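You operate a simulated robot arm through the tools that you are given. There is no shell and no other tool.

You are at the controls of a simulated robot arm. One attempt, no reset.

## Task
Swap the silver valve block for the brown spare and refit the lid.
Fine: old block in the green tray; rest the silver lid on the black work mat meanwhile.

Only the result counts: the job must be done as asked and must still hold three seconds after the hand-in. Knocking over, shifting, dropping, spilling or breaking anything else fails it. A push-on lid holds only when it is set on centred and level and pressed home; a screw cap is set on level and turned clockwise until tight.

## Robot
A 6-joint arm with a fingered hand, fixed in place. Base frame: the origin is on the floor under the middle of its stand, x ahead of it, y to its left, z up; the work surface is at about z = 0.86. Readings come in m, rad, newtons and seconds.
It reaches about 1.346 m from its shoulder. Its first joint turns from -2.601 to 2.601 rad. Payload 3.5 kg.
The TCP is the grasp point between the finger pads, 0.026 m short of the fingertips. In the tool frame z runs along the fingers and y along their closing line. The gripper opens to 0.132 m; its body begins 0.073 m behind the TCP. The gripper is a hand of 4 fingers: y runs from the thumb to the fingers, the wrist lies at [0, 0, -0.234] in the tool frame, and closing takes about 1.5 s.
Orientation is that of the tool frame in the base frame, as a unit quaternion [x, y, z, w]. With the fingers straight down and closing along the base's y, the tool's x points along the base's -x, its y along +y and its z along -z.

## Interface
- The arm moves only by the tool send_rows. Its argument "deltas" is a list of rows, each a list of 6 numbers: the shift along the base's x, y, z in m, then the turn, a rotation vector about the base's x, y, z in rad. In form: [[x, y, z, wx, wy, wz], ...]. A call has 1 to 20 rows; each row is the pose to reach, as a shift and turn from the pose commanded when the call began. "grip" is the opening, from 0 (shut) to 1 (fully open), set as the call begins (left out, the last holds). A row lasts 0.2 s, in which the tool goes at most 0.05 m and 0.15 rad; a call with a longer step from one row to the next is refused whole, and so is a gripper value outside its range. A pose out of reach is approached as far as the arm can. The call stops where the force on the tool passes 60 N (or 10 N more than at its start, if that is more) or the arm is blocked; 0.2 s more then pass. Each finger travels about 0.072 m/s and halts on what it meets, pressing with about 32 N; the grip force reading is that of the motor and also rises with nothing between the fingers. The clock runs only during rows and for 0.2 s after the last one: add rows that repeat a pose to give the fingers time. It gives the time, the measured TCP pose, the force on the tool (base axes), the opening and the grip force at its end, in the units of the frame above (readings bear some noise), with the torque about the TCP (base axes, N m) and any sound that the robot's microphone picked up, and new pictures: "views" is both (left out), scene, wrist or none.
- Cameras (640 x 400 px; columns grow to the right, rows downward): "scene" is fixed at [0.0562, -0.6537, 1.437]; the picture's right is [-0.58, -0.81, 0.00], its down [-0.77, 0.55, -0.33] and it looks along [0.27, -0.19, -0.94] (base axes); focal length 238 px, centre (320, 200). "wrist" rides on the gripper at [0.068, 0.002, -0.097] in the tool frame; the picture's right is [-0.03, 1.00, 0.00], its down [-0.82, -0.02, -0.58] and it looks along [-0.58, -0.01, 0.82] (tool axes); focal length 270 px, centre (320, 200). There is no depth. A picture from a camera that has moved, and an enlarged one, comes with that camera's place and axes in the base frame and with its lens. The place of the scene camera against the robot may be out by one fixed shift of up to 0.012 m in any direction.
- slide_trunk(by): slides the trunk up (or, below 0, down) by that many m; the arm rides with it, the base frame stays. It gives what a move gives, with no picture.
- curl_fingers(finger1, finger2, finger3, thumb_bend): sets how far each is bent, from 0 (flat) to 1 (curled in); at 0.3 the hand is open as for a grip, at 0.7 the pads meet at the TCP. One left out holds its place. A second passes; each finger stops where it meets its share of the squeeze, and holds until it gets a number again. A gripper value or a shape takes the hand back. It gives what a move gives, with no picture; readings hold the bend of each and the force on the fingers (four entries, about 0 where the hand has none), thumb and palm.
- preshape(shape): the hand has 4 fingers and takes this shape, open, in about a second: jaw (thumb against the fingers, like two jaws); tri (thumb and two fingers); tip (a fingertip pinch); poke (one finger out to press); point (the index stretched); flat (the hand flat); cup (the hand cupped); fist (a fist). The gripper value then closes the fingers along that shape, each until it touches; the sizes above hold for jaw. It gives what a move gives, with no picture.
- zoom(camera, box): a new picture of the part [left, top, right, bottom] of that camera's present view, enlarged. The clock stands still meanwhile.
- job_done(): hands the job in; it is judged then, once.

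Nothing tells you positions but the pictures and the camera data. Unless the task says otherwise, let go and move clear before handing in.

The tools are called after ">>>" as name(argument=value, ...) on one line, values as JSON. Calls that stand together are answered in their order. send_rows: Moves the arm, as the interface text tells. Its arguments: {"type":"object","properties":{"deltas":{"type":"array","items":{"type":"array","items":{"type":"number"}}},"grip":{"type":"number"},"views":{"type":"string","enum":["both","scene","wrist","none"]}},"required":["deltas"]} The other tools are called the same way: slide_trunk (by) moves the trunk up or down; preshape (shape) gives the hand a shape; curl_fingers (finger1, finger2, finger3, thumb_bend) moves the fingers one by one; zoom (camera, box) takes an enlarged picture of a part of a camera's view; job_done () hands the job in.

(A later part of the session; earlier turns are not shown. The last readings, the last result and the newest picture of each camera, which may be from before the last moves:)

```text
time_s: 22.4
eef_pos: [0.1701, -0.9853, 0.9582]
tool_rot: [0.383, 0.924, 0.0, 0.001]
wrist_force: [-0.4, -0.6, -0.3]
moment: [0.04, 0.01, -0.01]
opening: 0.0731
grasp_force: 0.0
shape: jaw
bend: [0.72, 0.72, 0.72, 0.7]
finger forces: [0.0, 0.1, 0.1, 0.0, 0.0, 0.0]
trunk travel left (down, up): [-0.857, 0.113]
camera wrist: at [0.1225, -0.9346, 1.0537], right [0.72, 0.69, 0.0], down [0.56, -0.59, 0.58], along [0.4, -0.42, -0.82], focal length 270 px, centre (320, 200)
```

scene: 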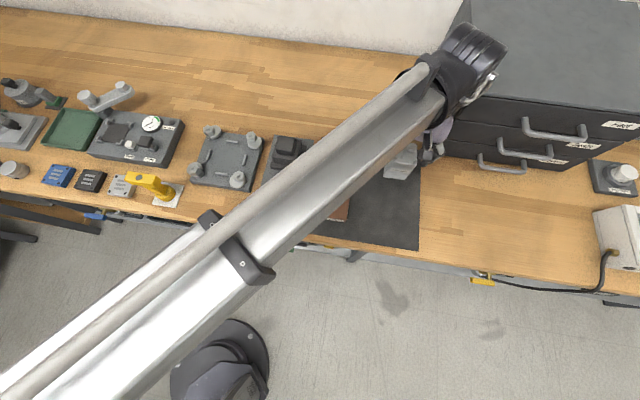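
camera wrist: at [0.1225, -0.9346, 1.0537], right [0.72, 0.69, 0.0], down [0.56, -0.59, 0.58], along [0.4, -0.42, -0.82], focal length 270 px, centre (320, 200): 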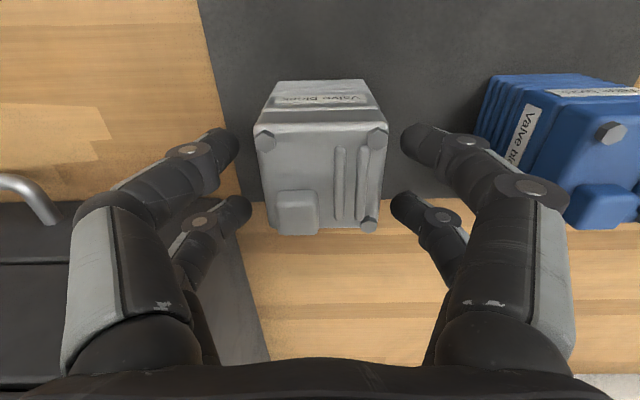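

>>> zoom(camera="wrist", box=[180, 70, 460, 250])

>>> zoom(camera="scene", box=[380, 110, 460, 190])

```text
2.22 times, centred on (320, 160) of wrist
camera zoom: at [0.1225, -0.9346, 1.0537], right [0.72, 0.69, 0.0], down [0.56, -0.59, 0.58], along [0.4, -0.42, -0.82], focal length 601 px, centre (320, 289)
```

zoom: 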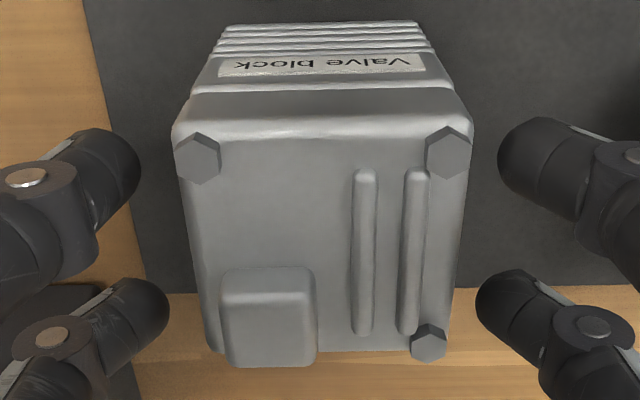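

```text
5.00 times, centred on (420, 150) of scene
camera zoom: at [0.0562, -0.6537, 1.437], right [-0.58, -0.81, 0.0], down [-0.77, 0.55, -0.33], along [0.27, -0.19, -0.94], focal length 1188 px, centre (-180, 450)
```

zoom: 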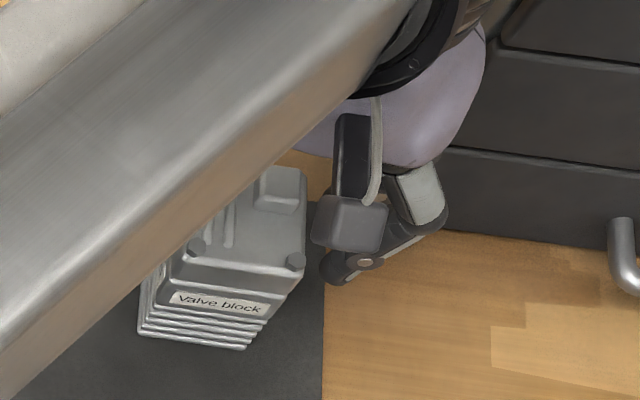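

The tips straddle the lid; the lid sits about 1 mm toward the finger side, so I nudge over and then close in small steps, watching each finger's force so as not to push the stack.

>>> send_rows(deltas=[[0.0006, 0.0006, 0, 0, 0, 0], [0.0006, 0.0006, 0, 0, 0, 0], [0.0006, 0.0006, 0, 0, 0, 0]], grip=0.48, views="wrist")

>>> zoom(camera="wrist", box=[180, 70, 460, 250])

```text
time_s: 23.2
eef_pos: [0.1708, -0.9829, 0.9583]
tool_rot: [0.382, 0.924, -0.001, 0.0]
wrist_force: [-1.0, -0.6, 0.1]
moment: [-0.01, 0.03, 0.02]
opening: 0.0636
grasp_force: 0.0
shape: jaw
bend: [0.73, 0.73, 0.73, 0.7]
finger forces: [0.1, 0.0, 0.0, 0.0, 0.0, 0.0]
trunk travel left (down, up): [-0.857, 0.113]
camera wrist: at [0.1232, -0.9339, 1.0537], right [0.72, 0.69, 0.0], down [0.56, -0.59, 0.58], along [0.4, -0.42, -0.82], focal length 270 px, centre (320, 200)
```

wrist: 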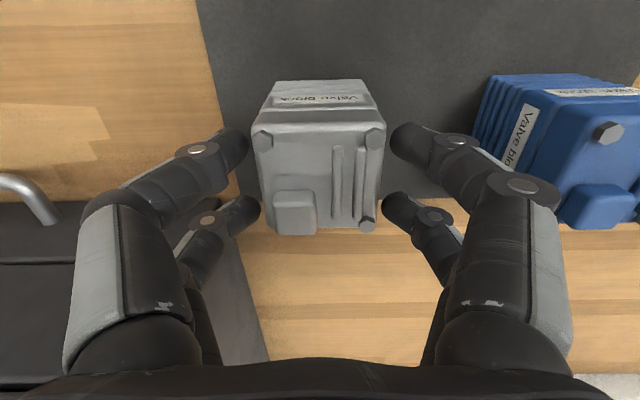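

```text
2.22 times, centred on (320, 160) of wrist
camera zoom: at [0.1232, -0.9339, 1.0537], right [0.72, 0.69, 0.0], down [0.56, -0.59, 0.58], along [0.4, -0.42, -0.82], focal length 601 px, centre (320, 289)
```

zoom: 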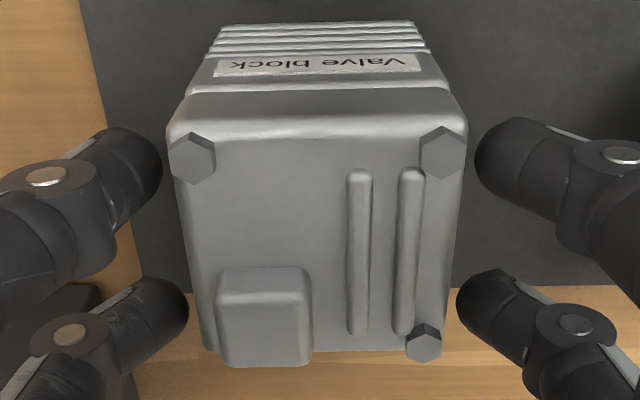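

The lid is now evenly centred between the fingertips. Closing in small steps.

>>> send_rows(deltas=[[0, 0, 0, 0, 0, 0], [0, 0, 0, 0, 0, 0]], grip=0.455, views="none")

>>> send_rows(deltas=[[0, 0, 0, 0, 0, 0], [0, 0, 0, 0, 0, 0]], grip=0.445, views="none")

>>> send_rows(deltas=[[0, 0, 0, 0, 0, 0], [0, 0, 0, 0, 0, 0]], grip=0.437, views="none")

```text
time_s: 23.8
eef_pos: [0.1706, -0.9852, 0.9581]
tool_rot: [0.382, 0.924, 0.0, 0.0]
wrist_force: [-0.4, 0.7, 0.1]
moment: [0.01, -0.01, 0.01]
opening: 0.0606
grasp_force: 0.2
shape: jaw
bend: [0.73, 0.73, 0.73, 0.7]
finger forces: [0.1, 0.1, 0.0, 0.0, 0.0, 0.0]
trunk travel left (down, up): [-0.857, 0.113]
```

```text
time_s: 24.4
eef_pos: [0.1714, -0.9847, 0.9587]
tool_rot: [0.383, 0.924, 0.0, 0.0]
wrist_force: [-1.0, 0.9, -0.2]
moment: [-0.01, -0.01, 0.05]
opening: 0.0592
grasp_force: 0.1
shape: jaw
bend: [0.73, 0.73, 0.73, 0.7]
finger forces: [0.1, 0.1, 0.1, 0.0, 0.1, 0.1]
trunk travel left (down, up): [-0.857, 0.113]
```

```text
time_s: 25.0
eef_pos: [0.171, -0.9835, 0.958]
tool_rot: [0.383, 0.924, 0.001, 0.001]
wrist_force: [0.4, 1.0, 0.0]
moment: [0.03, -0.02, 0.01]
opening: 0.0579
grasp_force: 0.1
shape: jaw
bend: [0.73, 0.73, 0.73, 0.7]
finger forces: [0.1, 0.0, 0.0, 0.0, 0.0, 0.0]
trunk travel left (down, up): [-0.857, 0.113]
```

>>> send_rows(deltas=[[0, 0, 0, 0, 0, 0], [0, 0, 0, 0, 0, 0]], grip=0.43, views="none")

>>> send_rows(deltas=[[0, 0, 0, 0, 0, 0], [0, 0, 0, 0, 0, 0]], grip=0.423, views="wrist")

>>> zoom(camera="wrist", box=[180, 70, 460, 250])

```text
time_s: 25.6
eef_pos: [0.1708, -0.9838, 0.9581]
tool_rot: [0.382, 0.924, 0.0, 0.0]
wrist_force: [-0.4, 0.3, -0.3]
moment: [-0.01, 0.01, -0.01]
opening: 0.0575
grasp_force: 0.1
shape: jaw
bend: [0.73, 0.73, 0.73, 0.7]
finger forces: [0.0, 0.1, 0.1, 0.0, 0.1, 0.0]
trunk travel left (down, up): [-0.857, 0.113]
```

```text
time_s: 26.2
eef_pos: [0.1713, -0.9837, 0.9574]
tool_rot: [0.383, 0.924, 0.0, 0.001]
wrist_force: [0.3, 0.4, -0.6]
moment: [0.0, 0.01, 0.0]
opening: 0.0571
grasp_force: 0.1
shape: jaw
bend: [0.73, 0.73, 0.73, 0.7]
finger forces: [0.3, 0.1, 0.3, 0.1, 0.3, 0.0]
trunk travel left (down, up): [-0.857, 0.113]
camera wrist: at [0.1232, -0.9339, 1.0537], right [0.72, 0.69, 0.0], down [0.56, -0.59, 0.58], along [0.4, -0.42, -0.82], focal length 270 px, centre (320, 200)
```

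wrist: 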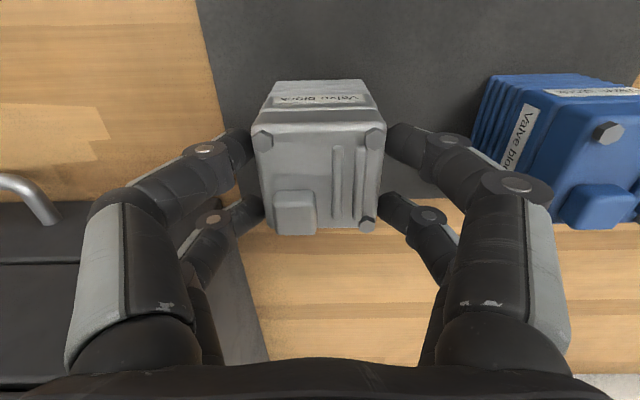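

```text
2.22 times, centred on (320, 160) of wrist
camera zoom: at [0.1232, -0.9339, 1.0537], right [0.72, 0.69, 0.0], down [0.56, -0.59, 0.58], along [0.4, -0.42, -0.82], focal length 601 px, centre (320, 289)
```

zoom: 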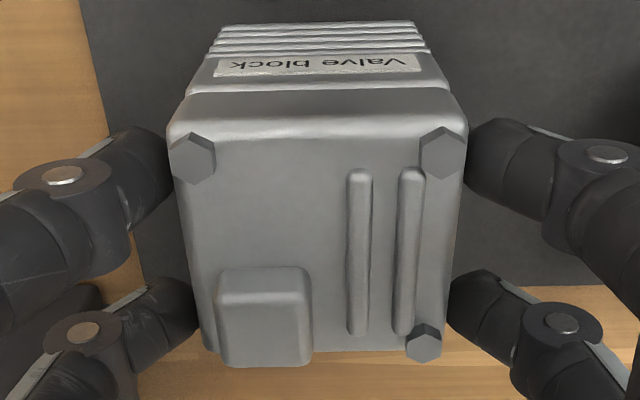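

Both sides touch at 0.057 without moving the stack. I'll tighten the grip and lift slightly to see what comes up.

>>> send_rows(deltas=[[0, 0, 0, 0, 0, 0], [0, 0, 0, 0, 0, 0], [0, 0, 0, 0, 0, 0]], grip=0.38, views="none")

>>> send_rows(deltas=[[0, 0, 0, 0, 0, 0], [0, 0, 0, 0, 0, 0], [0, 0, 0, 0, 0, 0]], grip=0.2, views="wrist")

>>> zoom(camera="wrist", box=[180, 70, 460, 250])

```text
time_s: 27.0
eef_pos: [0.1708, -0.9846, 0.9569]
tool_rot: [0.383, 0.924, 0.0, 0.001]
wrist_force: [-1.0, 0.1, -2.1]
moment: [-0.01, 0.02, -0.01]
opening: 0.0506
grasp_force: 32.1
shape: jaw
bend: [0.73, 0.73, 0.73, 0.7]
finger forces: [29.2, 29.2, 28.9, 0.1, 29.3, 0.1]
trunk travel left (down, up): [-0.857, 0.113]
```

```text
time_s: 27.8
eef_pos: [0.1719, -0.9833, 0.9574]
tool_rot: [0.383, 0.924, 0.0, 0.0]
wrist_force: [-0.1, -0.2, -0.2]
moment: [0.0, 0.01, -0.01]
opening: 0.0507
grasp_force: 32.2
shape: jaw
bend: [0.73, 0.73, 0.73, 0.7]
finger forces: [29.6, 29.1, 29.2, 0.1, 29.4, 0.0]
trunk travel left (down, up): [-0.857, 0.113]
camera wrist: at [0.1232, -0.934, 1.0536], right [0.72, 0.69, 0.0], down [0.56, -0.59, 0.58], along [0.4, -0.42, -0.82], focal length 270 px, centre (320, 200)
```

wrist: 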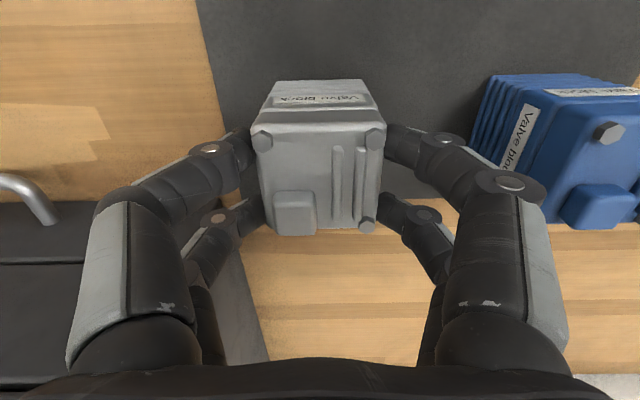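

```text
2.22 times, centred on (320, 160) of wrist
camera zoom: at [0.1232, -0.934, 1.0536], right [0.72, 0.69, 0.0], down [0.56, -0.59, 0.58], along [0.4, -0.42, -0.82], focal length 601 px, centre (320, 289)
```

zoom: 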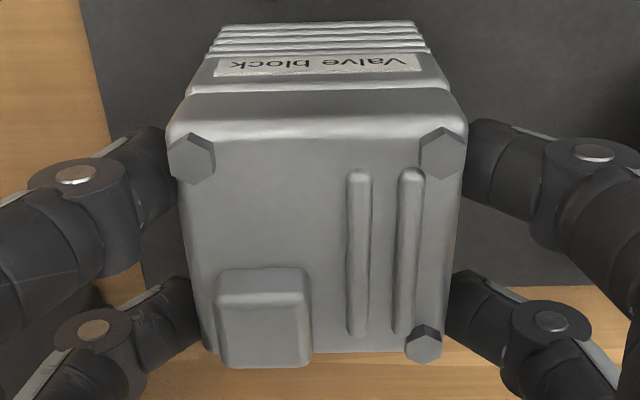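

A firm, even grip. Now I lift a few mm and check the force and the seam.

>>> slide_trunk(by=0.004)

>>> zoom(camera="wrist", box=[180, 70, 460, 250])

>>> zoom(camera="scene", box=[380, 110, 460, 190])

```text
time_s: 28.4
eef_pos: [0.1713, -0.9841, 0.9619]
tool_rot: [0.384, 0.923, 0.0, -0.001]
wrist_force: [1.2, -0.4, -2.3]
moment: [-0.01, -0.03, 0.0]
opening: 0.0503
grasp_force: 32.1
shape: jaw
bend: [0.73, 0.73, 0.73, 0.7]
finger forces: [29.4, 29.1, 29.2, 0.0, 29.3, 0.0]
trunk travel left (down, up): [-0.861, 0.109]
```

```text
2.22 times, centred on (320, 160) of wrist
camera zoom: at [0.1232, -0.9341, 1.0575], right [0.72, 0.69, 0.0], down [0.56, -0.59, 0.58], along [0.4, -0.42, -0.82], focal length 601 px, centre (320, 289)
```

zoom: 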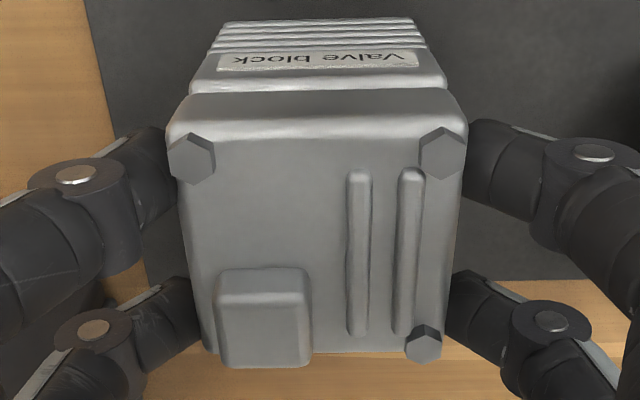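

```text
5.00 times, centred on (420, 150) of scene
camera zoom: at [0.0562, -0.6537, 1.437], right [-0.58, -0.81, 0.0], down [-0.77, 0.55, -0.33], along [0.27, -0.19, -0.94], focal length 1188 px, centre (-180, 450)
```

zoom: 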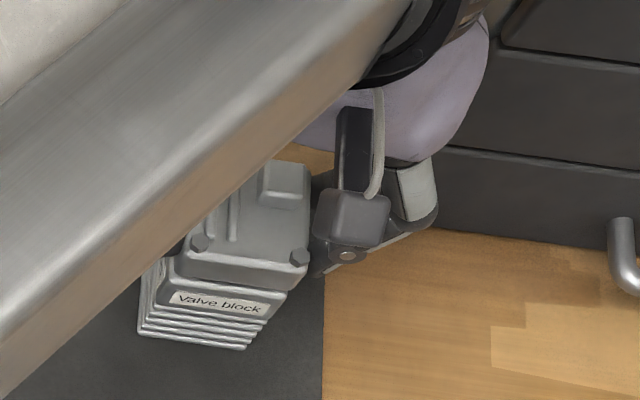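

Only the lid is rising; the block stays. I'll continue lifting gently.

>>> slide_trunk(by=0.012)

>>> zoom(camera="scene", box=[380, 110, 460, 190])

>>> slide_trunk(by=0.05)

>>> send_rows(deltas=[[0, 0, 0, 0, 0, 0]], views="both")

>>> zoom(camera="scene", box=[370, 90, 470, 190])

```text
time_s: 28.9
eef_pos: [0.171, -0.9835, 0.974]
tool_rot: [0.382, 0.924, -0.001, 0.001]
wrist_force: [-0.7, 0.0, -1.7]
moment: [0.02, -0.02, 0.02]
opening: 0.0508
grasp_force: 31.8
shape: jaw
bend: [0.73, 0.73, 0.73, 0.7]
finger forces: [29.5, 29.1, 29.3, 0.0, 29.5, 0.0]
trunk travel left (down, up): [-0.873, 0.097]
```

```text
5.00 times, centred on (420, 150) of scene
camera zoom: at [0.0562, -0.6537, 1.437], right [-0.58, -0.81, 0.0], down [-0.77, 0.55, -0.33], along [0.27, -0.19, -0.94], focal length 1188 px, centre (-180, 450)
```

zoom: 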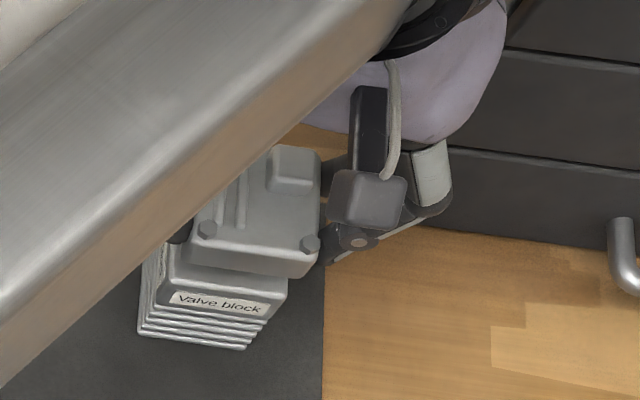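

```text
time_s: 29.9
eef_pos: [0.171, -0.9858, 1.0241]
tool_rot: [0.382, 0.924, 0.0, 0.0]
wrist_force: [0.1, 0.1, -1.3]
moment: [0.01, 0.0, 0.01]
opening: 0.0506
grasp_force: 31.7
shape: jaw
bend: [0.73, 0.73, 0.73, 0.7]
finger forces: [29.5, 29.0, 29.2, 0.0, 29.4, 0.1]
trunk travel left (down, up): [-0.923, 0.047]
```

```text
time_s: 30.3
eef_pos: [0.171, -0.9845, 1.0241]
tool_rot: [0.383, 0.924, 0.001, 0.001]
wrist_force: [-0.9, 0.3, -0.7]
moment: [-0.03, -0.01, -0.01]
opening: 0.0505
grasp_force: 31.3
shape: jaw
bend: [0.73, 0.73, 0.73, 0.7]
finger forces: [29.5, 29.1, 29.3, 0.0, 29.4, 0.1]
trunk travel left (down, up): [-0.923, 0.047]
camera wrist: at [0.1232, -0.9341, 1.1195], right [0.72, 0.69, 0.0], down [0.56, -0.59, 0.58], along [0.4, -0.42, -0.82], focal length 270 px, centre (320, 200)
```

scene: 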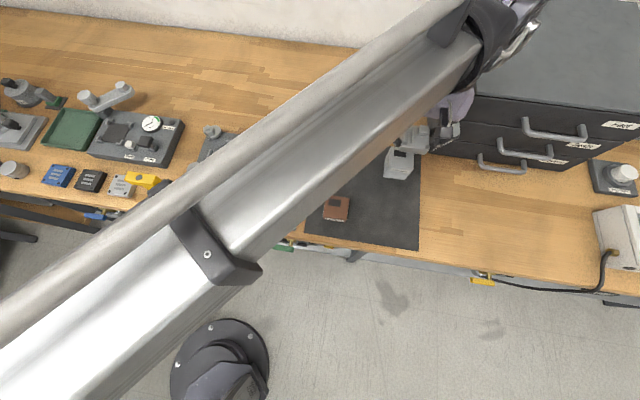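
wrist: 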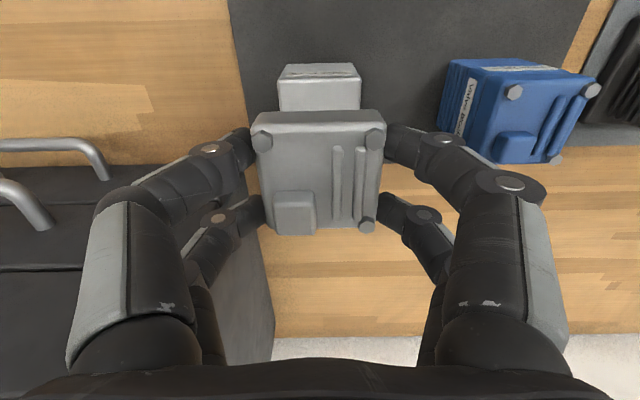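

```text
4.00 times, centred on (420, 140) of scene
camera zoom: at [0.0562, -0.6537, 1.437], right [-0.58, -0.81, 0.0], down [-0.77, 0.55, -0.33], along [0.27, -0.19, -0.94], focal length 950 px, centre (-80, 440)
```

zoom: 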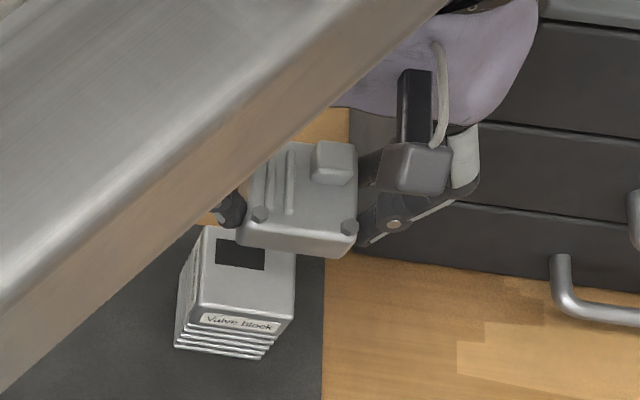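

The lid is free, and the silver block beneath shows the same dark patch and label layout as the brown one. Now I carry the lid to the empty front-right part of the mat at about (0.07, -0.883).

>>> send_rows(deltas=[[-0.02, 0.02, 0, 0, 0, 0], [-0.045, 0.045, 0, 0, 0, 0], [-0.07, 0.07, 0, 0, 0, 0], [-0.09, 0.09, 0, 0, 0, 0], [-0.101, 0.1015, 0, 0, 0, 0], [-0.101, 0.1015, 0, 0, 0, 0]], views="both")

>>> zoom(camera="scene", box=[340, 110, 440, 210])

>>> zoom(camera="wrist", box=[260, 150, 480, 290])

```text
time_s: 31.7
eef_pos: [0.0693, -0.8831, 1.0236]
tool_rot: [0.383, 0.924, 0.0, 0.0]
wrist_force: [-0.4, 0.6, -1.3]
moment: [-0.02, -0.01, 0.01]
opening: 0.0507
grasp_force: 32.0
shape: jaw
bend: [0.73, 0.73, 0.73, 0.7]
finger forces: [29.5, 29.1, 29.2, 0.0, 29.4, 0.1]
trunk travel left (down, up): [-0.923, 0.047]
camera wrist: at [0.0218, -0.8325, 1.1196], right [0.72, 0.69, 0.0], down [0.56, -0.59, 0.58], along [0.4, -0.42, -0.82], focal length 270 px, centre (320, 200)
```

scene: 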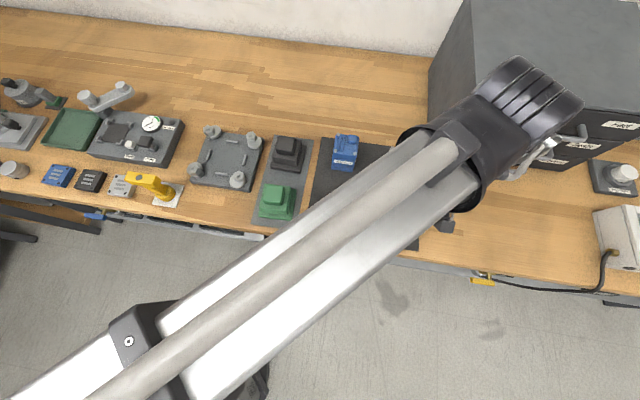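
wrist: 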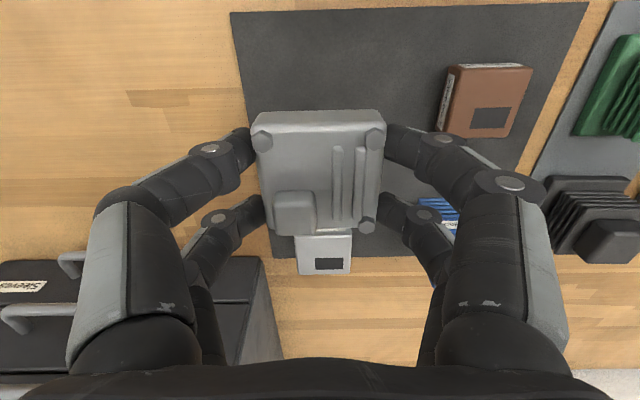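

```text
4.00 times, centred on (390, 160) of scene
camera zoom: at [0.0562, -0.6537, 1.437], right [-0.58, -0.81, 0.0], down [-0.77, 0.55, -0.33], along [0.27, -0.19, -0.94], focal length 950 px, centre (40, 360)
```

zoom: 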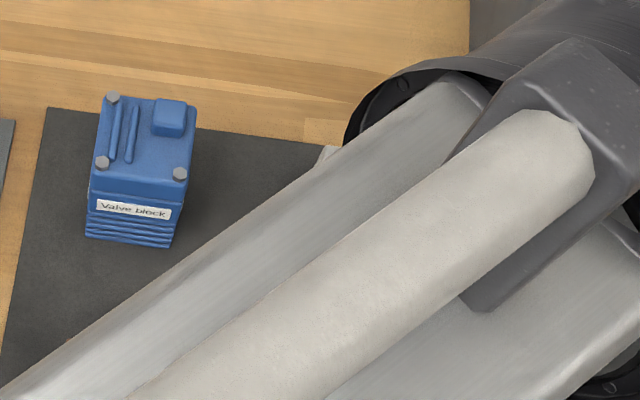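

```text
2.86 times, centred on (370, 220) of wrist
camera zoom: at [0.0218, -0.8325, 1.1196], right [0.72, 0.69, 0.0], down [0.56, -0.59, 0.58], along [0.4, -0.42, -0.82], focal length 772 px, centre (177, 143)
```

zoom: 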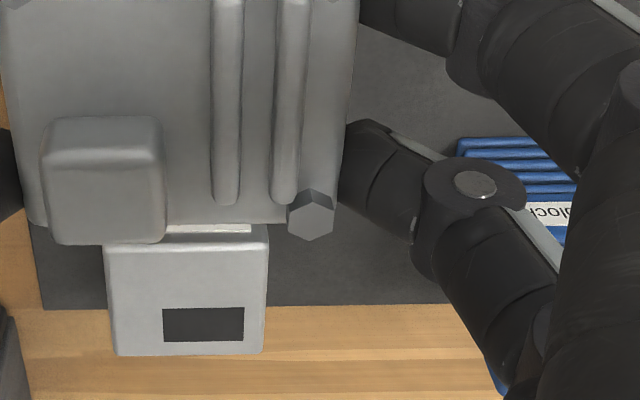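

The silver block's patch is at the same corner as on the brown, so no rotation is needed. Lowering the lid to the mat.

>>> slide_trunk(by=-0.12)

>>> slide_trunk(by=-0.008)

>>> slide_trunk(by=-0.003)

```text
time_s: 33.2
eef_pos: [0.07, -0.8817, 0.9036]
tool_rot: [0.383, 0.924, 0.0, 0.001]
wrist_force: [-0.4, 0.7, -1.4]
moment: [0.01, -0.01, -0.01]
opening: 0.0504
grasp_force: 31.7
shape: jaw
bend: [0.73, 0.73, 0.73, 0.7]
finger forces: [29.5, 29.1, 29.2, 0.0, 29.4, 0.0]
trunk travel left (down, up): [-0.803, 0.167]
```

```text
time_s: 33.7
eef_pos: [0.0687, -0.8826, 0.8962]
tool_rot: [0.382, 0.924, -0.001, 0.0]
wrist_force: [0.4, 0.2, -2.0]
moment: [0.0, 0.02, 0.01]
opening: 0.0506
grasp_force: 32.2
shape: jaw
bend: [0.73, 0.73, 0.73, 0.7]
finger forces: [29.5, 29.0, 29.2, 0.0, 29.4, 0.0]
trunk travel left (down, up): [-0.795, 0.175]
```

```text
time_s: 34.3
eef_pos: [0.0698, -0.8819, 0.8936]
tool_rot: [0.383, 0.924, -0.002, 0.0]
wrist_force: [-0.5, -4.1, 14.2]
moment: [-0.09, 0.15, 0.02]
opening: 0.0511
grasp_force: 31.8
shape: jaw
bend: [0.74, 0.74, 0.73, 0.7]
finger forces: [30.3, 30.0, 30.7, 0.1, 31.9, 0.1]
trunk travel left (down, up): [-0.792, 0.178]
```

The lid has touched down. I'll open the fingers and raise, then look.

>>> send_rows(deltas=[[0, 0, 0, 0, 0, 0], [0, 0, 0, 0, 0, 0], [0, 0, 0, 0, 0, 0], [0, 0, 0, 0, 0, 0], [0, 0, 0, 0, 0, 0]], grip=0.65, views="wrist")

>>> zoom(camera="wrist", box=[180, 70, 460, 250])

```text
time_s: 35.5
eef_pos: [0.0699, -0.8818, 0.8928]
tool_rot: [0.383, 0.924, 0.0, 0.0]
wrist_force: [1.1, 0.3, 0.3]
moment: [-0.01, 0.03, -0.03]
opening: 0.0856
grasp_force: 0.0
shape: jaw
bend: [0.7, 0.7, 0.7, 0.64]
finger forces: [0.1, 0.0, 0.0, 0.0, 0.0, 0.0]
trunk travel left (down, up): [-0.792, 0.178]
camera wrist: at [0.022, -0.8324, 0.9887], right [0.72, 0.69, 0.0], down [0.56, -0.59, 0.58], along [0.4, -0.42, -0.82], focal length 270 px, centre (320, 200)
```

wrist: 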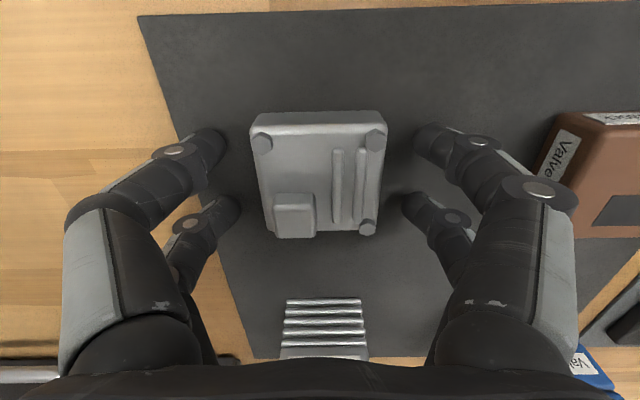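

```text
2.22 times, centred on (320, 160) of wrist
camera zoom: at [0.022, -0.8324, 0.9887], right [0.72, 0.69, 0.0], down [0.56, -0.59, 0.58], along [0.4, -0.42, -0.82], focal length 601 px, centre (320, 289)
```

zoom: 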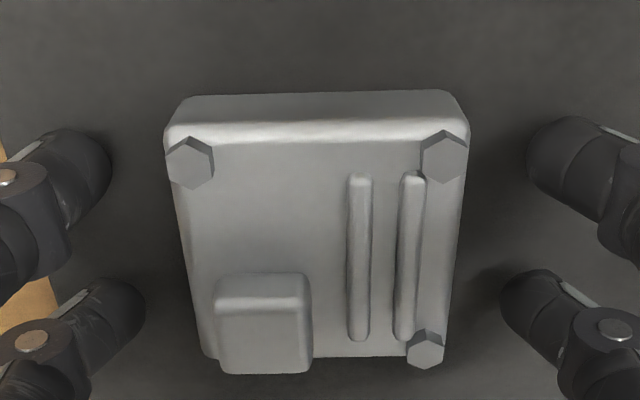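

The lid rests level on the mat. Next I raise, return over the silver stack with the fingers at about 0.085, and lower to the silver block.

>>> slide_trunk(by=0.11)

>>> send_rows(deltas=[[0.02, -0.02, 0, 0, 0, 0], [0.045, -0.045, 0, 0, 0, 0], [0.07, -0.07, 0, 0, 0, 0], [0.09, -0.09, 0, 0, 0, 0], [0.101, -0.1015, 0, 0, 0, 0], [0.101, -0.1015, 0, 0, 0, 0]], grip=0.65, views="wrist")

>>> zoom(camera="wrist", box=[180, 30, 460, 210])

>>> zoom(camera="scene", box=[340, 110, 460, 230])

```text
time_s: 36.9
eef_pos: [0.0691, -0.8834, 1.0028]
tool_rot: [0.383, 0.924, -0.001, 0.0]
wrist_force: [-0.1, 0.0, 0.1]
moment: [0.04, 0.02, 0.04]
opening: 0.0854
grasp_force: 0.1
shape: jaw
bend: [0.7, 0.7, 0.7, 0.64]
finger forces: [0.1, 0.1, 0.0, 0.1, 0.0, 0.1]
trunk travel left (down, up): [-0.902, 0.068]
```

```text
time_s: 38.3
eef_pos: [0.1709, -0.9825, 1.0034]
tool_rot: [0.384, 0.924, 0.0, 0.0]
wrist_force: [0.0, -0.4, 0.0]
moment: [-0.01, 0.04, -0.01]
opening: 0.0855
grasp_force: 0.0
shape: jaw
bend: [0.7, 0.7, 0.7, 0.64]
finger forces: [0.0, 0.0, 0.1, 0.0, 0.0, 0.0]
trunk travel left (down, up): [-0.902, 0.068]
camera wrist: at [0.1239, -0.9331, 1.0987], right [0.72, 0.69, 0.0], down [0.56, -0.59, 0.58], along [0.4, -0.42, -0.82], focal length 270 px, centre (320, 200)
```

wrist: 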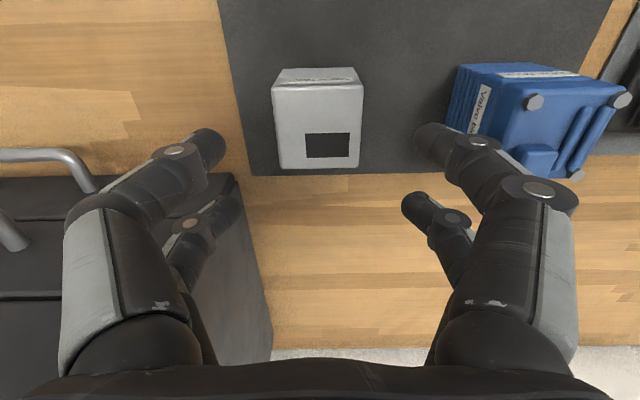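

```text
2.22 times, centred on (320, 120) of wrist
camera zoom: at [0.1239, -0.9331, 1.0987], right [0.72, 0.69, 0.0], down [0.56, -0.59, 0.58], along [0.4, -0.42, -0.82], focal length 601 px, centre (320, 378)
```

zoom: 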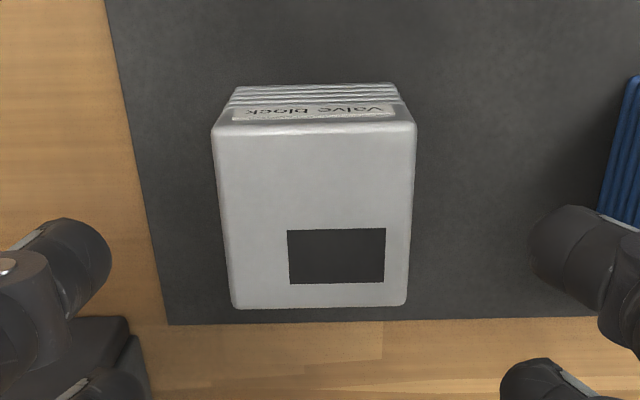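

```text
3.33 times, centred on (400, 170) of scene
camera zoom: at [0.0562, -0.6537, 1.437], right [-0.58, -0.81, 0.0], down [-0.77, 0.55, -0.33], along [0.27, -0.19, -0.94], focal length 792 px, centre (53, 300)
```

zoom: 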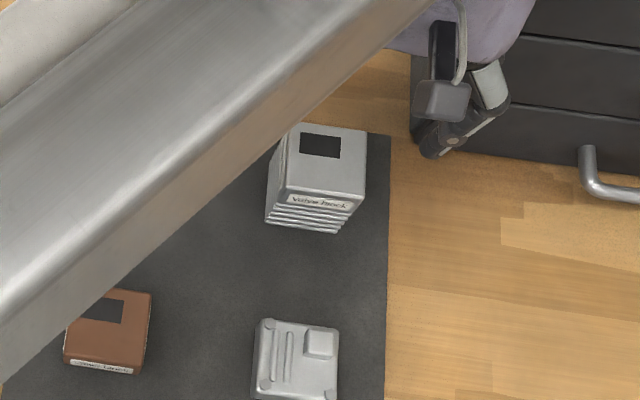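

>>> slide_trunk(by=-0.05)

>>> send_rows(deltas=[[0, 0, 0, 0, 0, 0], [0, 0, 0, 0, 0, 0]], grip=0.52, views="wrist")

>>> zoom(camera="wrist", box=[180, 50, 460, 230])

```text
time_s: 39.2
eef_pos: [0.1709, -0.9824, 0.9541]
tool_rot: [0.382, 0.924, 0.0, 0.0]
wrist_force: [-0.9, 0.4, 0.3]
moment: [-0.01, 0.0, -0.01]
opening: 0.0853
grasp_force: 0.1
shape: jaw
bend: [0.7, 0.7, 0.7, 0.64]
finger forces: [0.0, 0.1, 0.0, 0.0, 0.0, 0.1]
trunk travel left (down, up): [-0.852, 0.118]
```

```text
time_s: 39.8
eef_pos: [0.1711, -0.982, 0.9524]
tool_rot: [0.382, 0.924, 0.0, 0.0]
wrist_force: [-0.1, -0.1, -0.1]
moment: [0.01, 0.04, 0.02]
opening: 0.0695
grasp_force: 0.1
shape: jaw
bend: [0.72, 0.72, 0.72, 0.7]
finger forces: [0.1, 0.0, 0.0, 0.1, 0.0, 0.0]
trunk travel left (down, up): [-0.852, 0.118]
camera wrist: at [0.1238, -0.9331, 1.0487], right [0.72, 0.69, 0.0], down [0.56, -0.59, 0.58], along [0.4, -0.42, -0.82], focal length 270 px, centre (320, 200)
```

wrist: 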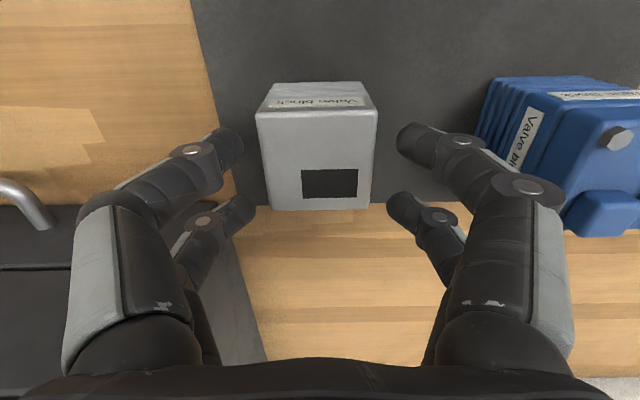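

```text
2.22 times, centred on (320, 140) of wrist
camera zoom: at [0.1238, -0.9331, 1.0487], right [0.72, 0.69, 0.0], down [0.56, -0.59, 0.58], along [0.4, -0.42, -0.82], focal length 601 px, centre (320, 333)
```

zoom: 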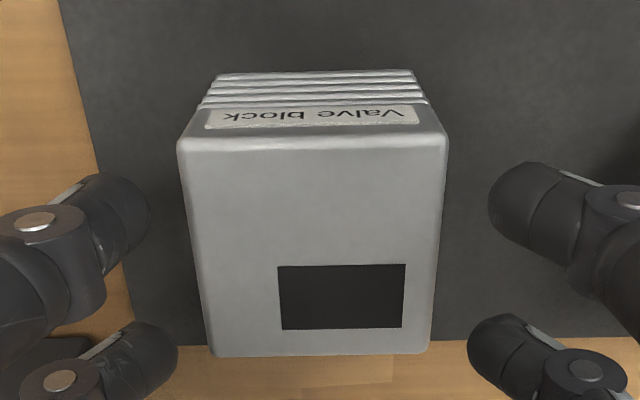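

>>> send_rows(deltas=[[-0.0006, -0.0007, 0, 0, 0, 0], [-0.0006, -0.0007, 0, 0, 0, 0]], views="none")

>>> slide_trunk(by=-0.019)

>>> send_rows(deltas=[[0, 0, 0, 0, 0, 0], [0, 0, 0, 0, 0, 0]], grip=0.46, views="wrist")

>>> zoom(camera="wrist", box=[180, 50, 460, 230])

```text
time_s: 40.4
eef_pos: [0.1708, -0.9836, 0.9524]
tool_rot: [0.382, 0.924, 0.0, 0.0]
wrist_force: [-0.4, -0.3, -0.7]
moment: [0.01, 0.04, 0.02]
opening: 0.0694
grasp_force: 0.1
shape: jaw
bend: [0.72, 0.72, 0.72, 0.7]
finger forces: [0.0, 0.0, 0.0, 0.0, 0.0, 0.0]
trunk travel left (down, up): [-0.852, 0.118]
```

```text
time_s: 41.1
eef_pos: [0.1697, -0.9828, 0.9348]
tool_rot: [0.382, 0.924, 0.0, 0.0]
wrist_force: [1.1, -0.2, -0.4]
moment: [-0.04, 0.01, -0.02]
opening: 0.0691
grasp_force: 0.1
shape: jaw
bend: [0.72, 0.72, 0.72, 0.7]
finger forces: [0.0, 0.0, 0.1, 0.1, 0.0, 0.0]
trunk travel left (down, up): [-0.833, 0.137]
```

```text
time_s: 41.7
eef_pos: [0.1704, -0.9832, 0.9335]
tool_rot: [0.383, 0.924, 0.0, 0.0]
wrist_force: [0.3, 0.1, 1.0]
moment: [0.01, 0.02, 0.03]
opening: 0.0615
grasp_force: 0.0
shape: jaw
bend: [0.73, 0.73, 0.73, 0.7]
finger forces: [0.0, 0.0, 0.1, 0.0, 0.0, 0.0]
trunk travel left (down, up): [-0.833, 0.137]
camera wrist: at [0.1233, -0.934, 1.0297], right [0.72, 0.69, 0.0], down [0.56, -0.59, 0.58], along [0.4, -0.42, -0.82], focal length 270 px, centre (320, 200)
```

wrist: 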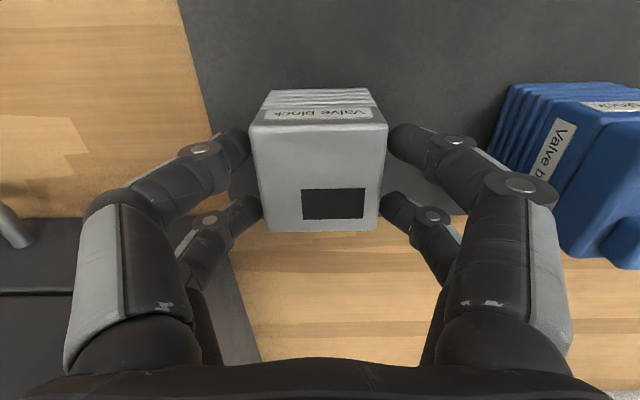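

```text
2.22 times, centred on (320, 140) of wrist
camera zoom: at [0.1233, -0.934, 1.0297], right [0.72, 0.69, 0.0], down [0.56, -0.59, 0.58], along [0.4, -0.42, -0.82], focal length 601 px, centre (320, 333)
```

zoom: 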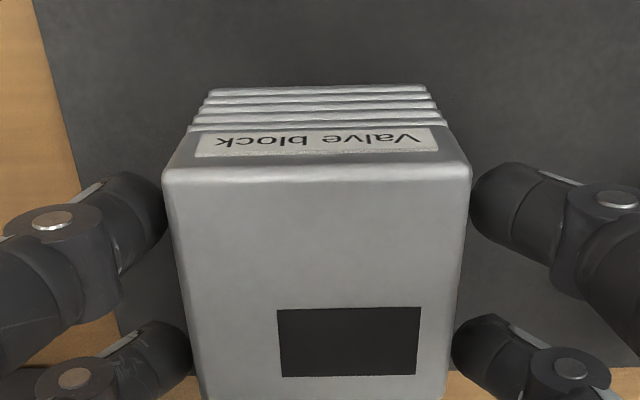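

Well centred at block height. Closing stepwise on the silver block.

>>> send_rows(deltas=[[0, 0, 0, 0, 0, 0], [0, 0, 0, 0, 0, 0]], grip=0.44, views="none")

>>> send_rows(deltas=[[0, 0, 0, 0, 0, 0], [0, 0, 0, 0, 0, 0]], grip=0.428, views="none")

>>> send_rows(deltas=[[0, 0, 0, 0, 0, 0], [0, 0, 0, 0, 0, 0]], grip=0.416, views="none")

```text
time_s: 42.3
eef_pos: [0.1714, -0.983, 0.9345]
tool_rot: [0.382, 0.924, -0.001, 0.0]
wrist_force: [-0.7, 1.1, 0.3]
moment: [-0.03, 0.03, 0.0]
opening: 0.0587
grasp_force: 0.1
shape: jaw
bend: [0.73, 0.73, 0.73, 0.7]
finger forces: [0.0, 0.0, 0.0, 0.0, 0.0, 0.0]
trunk travel left (down, up): [-0.833, 0.137]
```

```text
time_s: 42.9
eef_pos: [0.1713, -0.984, 0.9347]
tool_rot: [0.382, 0.924, 0.0, 0.0]
wrist_force: [-0.1, -0.4, 0.7]
moment: [0.01, -0.01, 0.0]
opening: 0.0576
grasp_force: 0.0
shape: jaw
bend: [0.73, 0.73, 0.73, 0.7]
finger forces: [0.0, 0.1, 0.1, 0.0, 0.2, 0.1]
trunk travel left (down, up): [-0.833, 0.137]
```

```text
time_s: 43.5
eef_pos: [0.1709, -0.9838, 0.9333]
tool_rot: [0.383, 0.924, 0.0, 0.0]
wrist_force: [0.1, 0.3, -1.9]
moment: [-0.01, 0.01, 0.01]
opening: 0.0505
grasp_force: 32.3
shape: jaw
bend: [0.73, 0.73, 0.73, 0.7]
finger forces: [29.1, 29.0, 28.9, 0.0, 29.4, 0.0]
trunk travel left (down, up): [-0.833, 0.137]
```

Gripped evenly. I'll lift slightly and check that only the block comes.

>>> send_rows(deltas=[[0, 0, 0, 0, 0, 0]], grip=0.2, views="none")

>>> slide_trunk(by=0.006)

>>> zoom(camera="scene", box=[380, 110, 460, 190])

>>> zoom(camera="wrist", box=[180, 50, 460, 230])

```text
time_s: 43.9
eef_pos: [0.1707, -0.985, 0.9341]
tool_rot: [0.382, 0.924, 0.0, 0.0]
wrist_force: [-0.2, 0.0, 0.6]
moment: [-0.02, 0.01, -0.03]
opening: 0.0504
grasp_force: 32.2
shape: jaw
bend: [0.73, 0.73, 0.73, 0.7]
finger forces: [29.3, 29.1, 29.3, 0.0, 29.3, 0.0]
trunk travel left (down, up): [-0.833, 0.137]
```

```text
time_s: 44.4
eef_pos: [0.1711, -0.9837, 0.9394]
tool_rot: [0.382, 0.924, -0.001, 0.0]
wrist_force: [-0.3, 0.4, -2.0]
moment: [0.01, -0.04, -0.03]
opening: 0.0505
grasp_force: 31.7
shape: jaw
bend: [0.73, 0.73, 0.73, 0.7]
finger forces: [29.4, 29.2, 29.3, 0.0, 29.4, 0.0]
trunk travel left (down, up): [-0.839, 0.131]
```

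```text
5.00 times, centred on (420, 150) of scene
camera zoom: at [0.0562, -0.6537, 1.437], right [-0.58, -0.81, 0.0], down [-0.77, 0.55, -0.33], along [0.27, -0.19, -0.94], focal length 1188 px, centre (-180, 450)
```

zoom: 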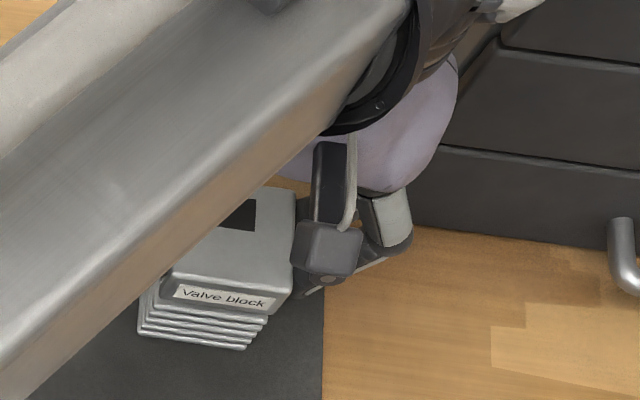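

```text
2.22 times, centred on (320, 140) of wrist
camera zoom: at [0.1233, -0.9343, 1.0355], right [0.72, 0.69, 0.0], down [0.56, -0.59, 0.58], along [0.4, -0.42, -0.82], focal length 601 px, centre (320, 333)
```

zoom: 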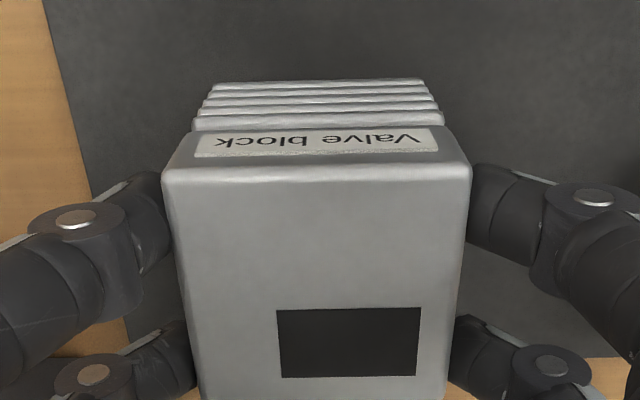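

The block lifts cleanly off the finned base. I'll raise to full height and look at the bare base before carrying the block to the tray.

>>> slide_trunk(by=0.03)

>>> slide_trunk(by=0.098)

>>> send_rows(deltas=[[0, 0, 0, 0, 0, 0]], views="both")

>>> zoom(camera="scene", box=[360, 110, 440, 190])

```text
time_s: 45.2
eef_pos: [0.1707, -0.9851, 0.9708]
tool_rot: [0.383, 0.924, -0.001, 0.0]
wrist_force: [-0.9, 0.6, -2.4]
moment: [-0.03, 0.0, -0.03]
opening: 0.0505
grasp_force: 32.1
shape: jaw
bend: [0.73, 0.73, 0.73, 0.7]
finger forces: [29.5, 29.2, 29.2, 0.0, 29.3, 0.0]
trunk travel left (down, up): [-0.869, 0.101]
```

```text
time_s: 46.5
eef_pos: [0.1698, -0.9847, 1.0669]
tool_rot: [0.382, 0.924, 0.0, -0.001]
wrist_force: [0.4, -1.0, -2.5]
moment: [-0.01, -0.01, -0.01]
opening: 0.0506
grasp_force: 32.4
shape: jaw
bend: [0.73, 0.73, 0.73, 0.7]
finger forces: [29.4, 29.3, 29.2, 0.0, 29.3, 0.1]
trunk travel left (down, up): [-0.967, 0.003]
```

```text
time_s: 46.9
eef_pos: [0.171, -0.9841, 1.0667]
tool_rot: [0.383, 0.924, 0.0, 0.0]
wrist_force: [0.0, -0.7, -1.7]
moment: [-0.03, -0.03, -0.01]
opening: 0.0506
grasp_force: 32.4
shape: jaw
bend: [0.73, 0.73, 0.73, 0.7]
finger forces: [29.5, 29.1, 29.3, 0.1, 29.4, 0.0]
trunk travel left (down, up): [-0.967, 0.003]
camera wrist: at [0.1234, -0.9342, 1.1635], right [0.72, 0.69, 0.0], down [0.56, -0.59, 0.58], along [0.4, -0.42, -0.82], focal length 270 px, centre (320, 200)
```

scene: 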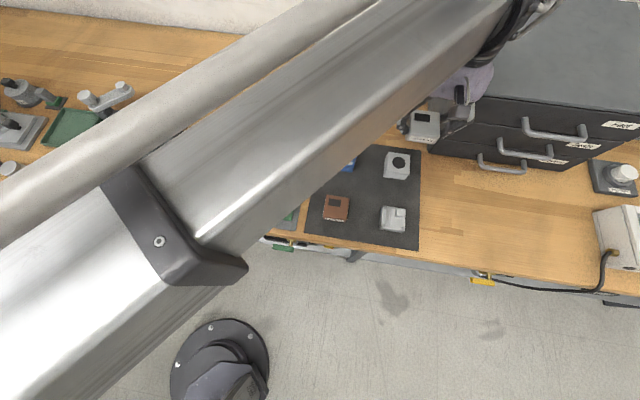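
wrist: 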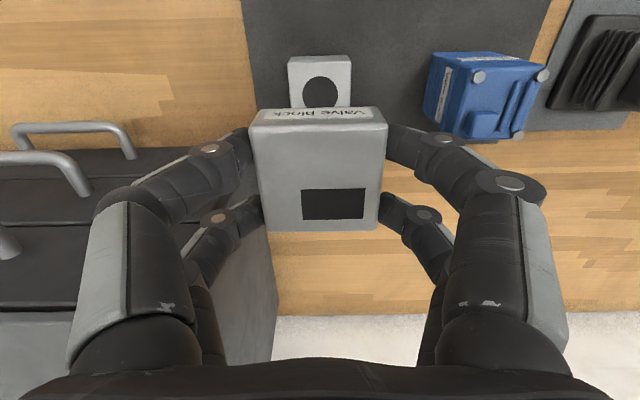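

```text
5.00 times, centred on (400, 150) of scene
camera zoom: at [0.0562, -0.6537, 1.437], right [-0.58, -0.81, 0.0], down [-0.77, 0.55, -0.33], along [0.27, -0.19, -0.94], focal length 1188 px, centre (-80, 450)
```

zoom: 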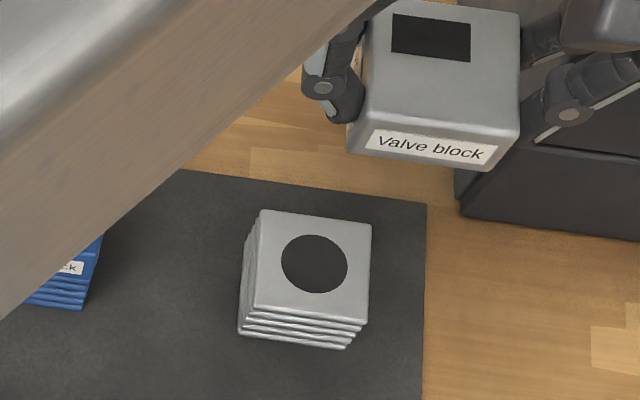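

The base is bare, with the block in hand. Now I carry it at full height toward the green tray (centre ≈ (0.806, -0.322)), turning the hand by +90° so the fingers open along the tray's longer side and away from the swing-arm knob.

>>> send_rows(deltas=[[0.0318, 0.0331, 0, 0, 0, 0], [0.0635, 0.0662, 0, 0, 0, 0], [0.0953, 0.0992, 0, 0, 0, 0], [0.127, 0.1323, 0, 0, 0, 0.1], [0.1588, 0.1654, 0, 0, 0, 0.2], [0.1905, 0.1985, 0, 0, 0, 0.3], [0.2223, 0.2315, 0, 0, 0, 0.4], [0.254, 0.2646, 0, 0, 0, 0.5], [0.2858, 0.2977, 0, 0, 0, 0.6], [0.3175, 0.3308, 0, 0, 0, 0.7], [0.3493, 0.3638, 0, 0, 0, 0.8], [0.381, 0.3969, 0, 0, 0, 0.9]], views="both")

```text
time_s: 49.5
eef_pos: [0.5521, -0.5888, 1.0684]
tool_rot: [-0.059, 0.998, 0.0, 0.0]
wrist_force: [0.0, 0.2, -2.3]
moment: [0.03, -0.02, -0.01]
opening: 0.0507
grasp_force: 32.2
shape: jaw
bend: [0.73, 0.73, 0.73, 0.7]
finger forces: [29.5, 29.2, 29.2, 0.0, 29.5, 0.0]
out of reach, approached as far as the arm can: row 11, 12
trunk travel left (down, up): [-0.967, 0.003]
camera wrist: at [0.4835, -0.5944, 1.1636], right [-0.09, 1.0, 0.0], down [0.81, 0.07, 0.58], along [0.57, 0.05, -0.82], focal length 270 px, centre (320, 200)
```

scene: 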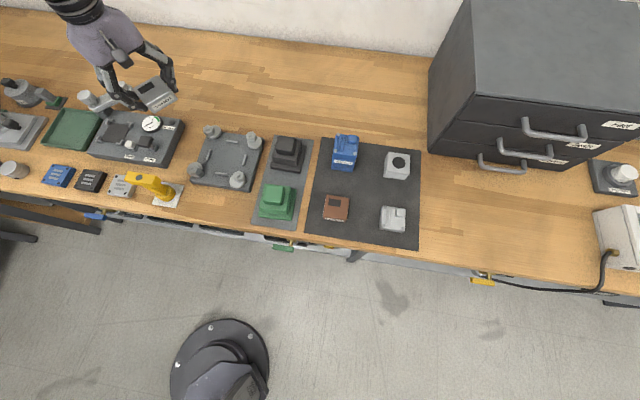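
wrist: 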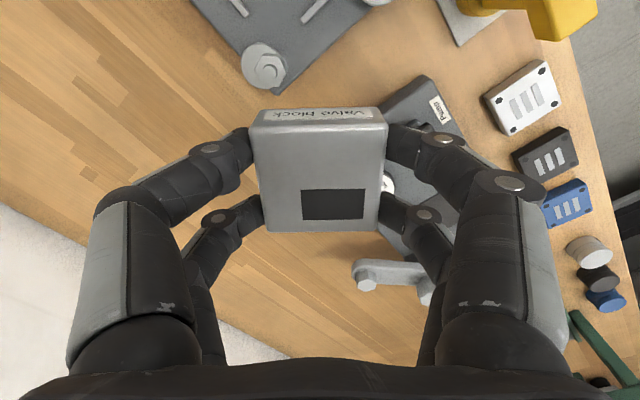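

>>> send_rows(deltas=[[0.0318, 0.0332, 0, 0, 0, 0.09], [0.0635, 0.0664, 0, 0, 0, 0.18], [0.0953, 0.0996, 0, 0, 0, 0.27], [0.127, 0.1328, 0, 0, 0, 0.36], [0.1588, 0.166, 0, 0, 0, 0.45], [0.1905, 0.1992, 0, 0, 0, 0.54], [0.2223, 0.2324, 0, 0, 0, 0.63], [0.254, 0.2655, 0, 0, 0, 0.67], [0.254, 0.2655, 0, 0, 0, 0.67]], views="both")

```text
time_s: 51.5
eef_pos: [0.8068, -0.3194, 1.0696]
tool_rot: [-0.382, 0.924, 0.0, 0.0]
wrist_force: [-0.2, -0.1, -1.7]
moment: [0.02, -0.01, -0.02]
opening: 0.0503
grasp_force: 31.7
shape: jaw
bend: [0.73, 0.73, 0.73, 0.7]
finger forces: [29.3, 29.1, 29.1, 0.0, 29.3, 0.0]
out of reach, approached as far as the arm can: row 4, 5, 6, 7, 8, 9
trunk travel left (down, up): [-0.967, 0.003]
camera wrist: at [0.757, -0.3672, 1.1636], right [-0.69, 0.72, 0.0], down [0.59, 0.56, 0.58], along [0.42, 0.4, -0.82], focal length 270 px, centre (320, 200)
```

scene: 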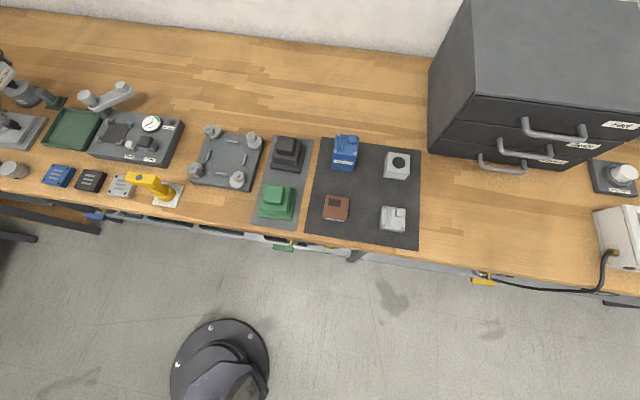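
wrist: 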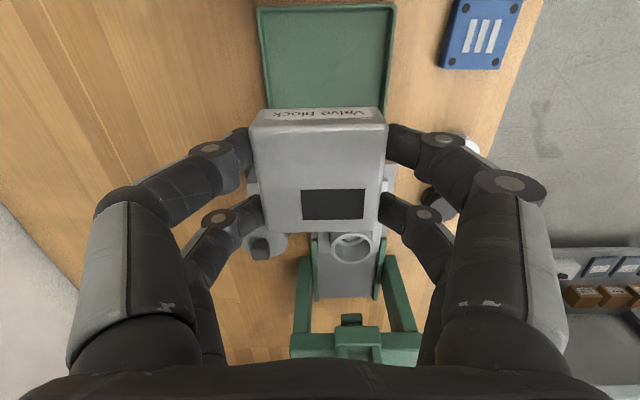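

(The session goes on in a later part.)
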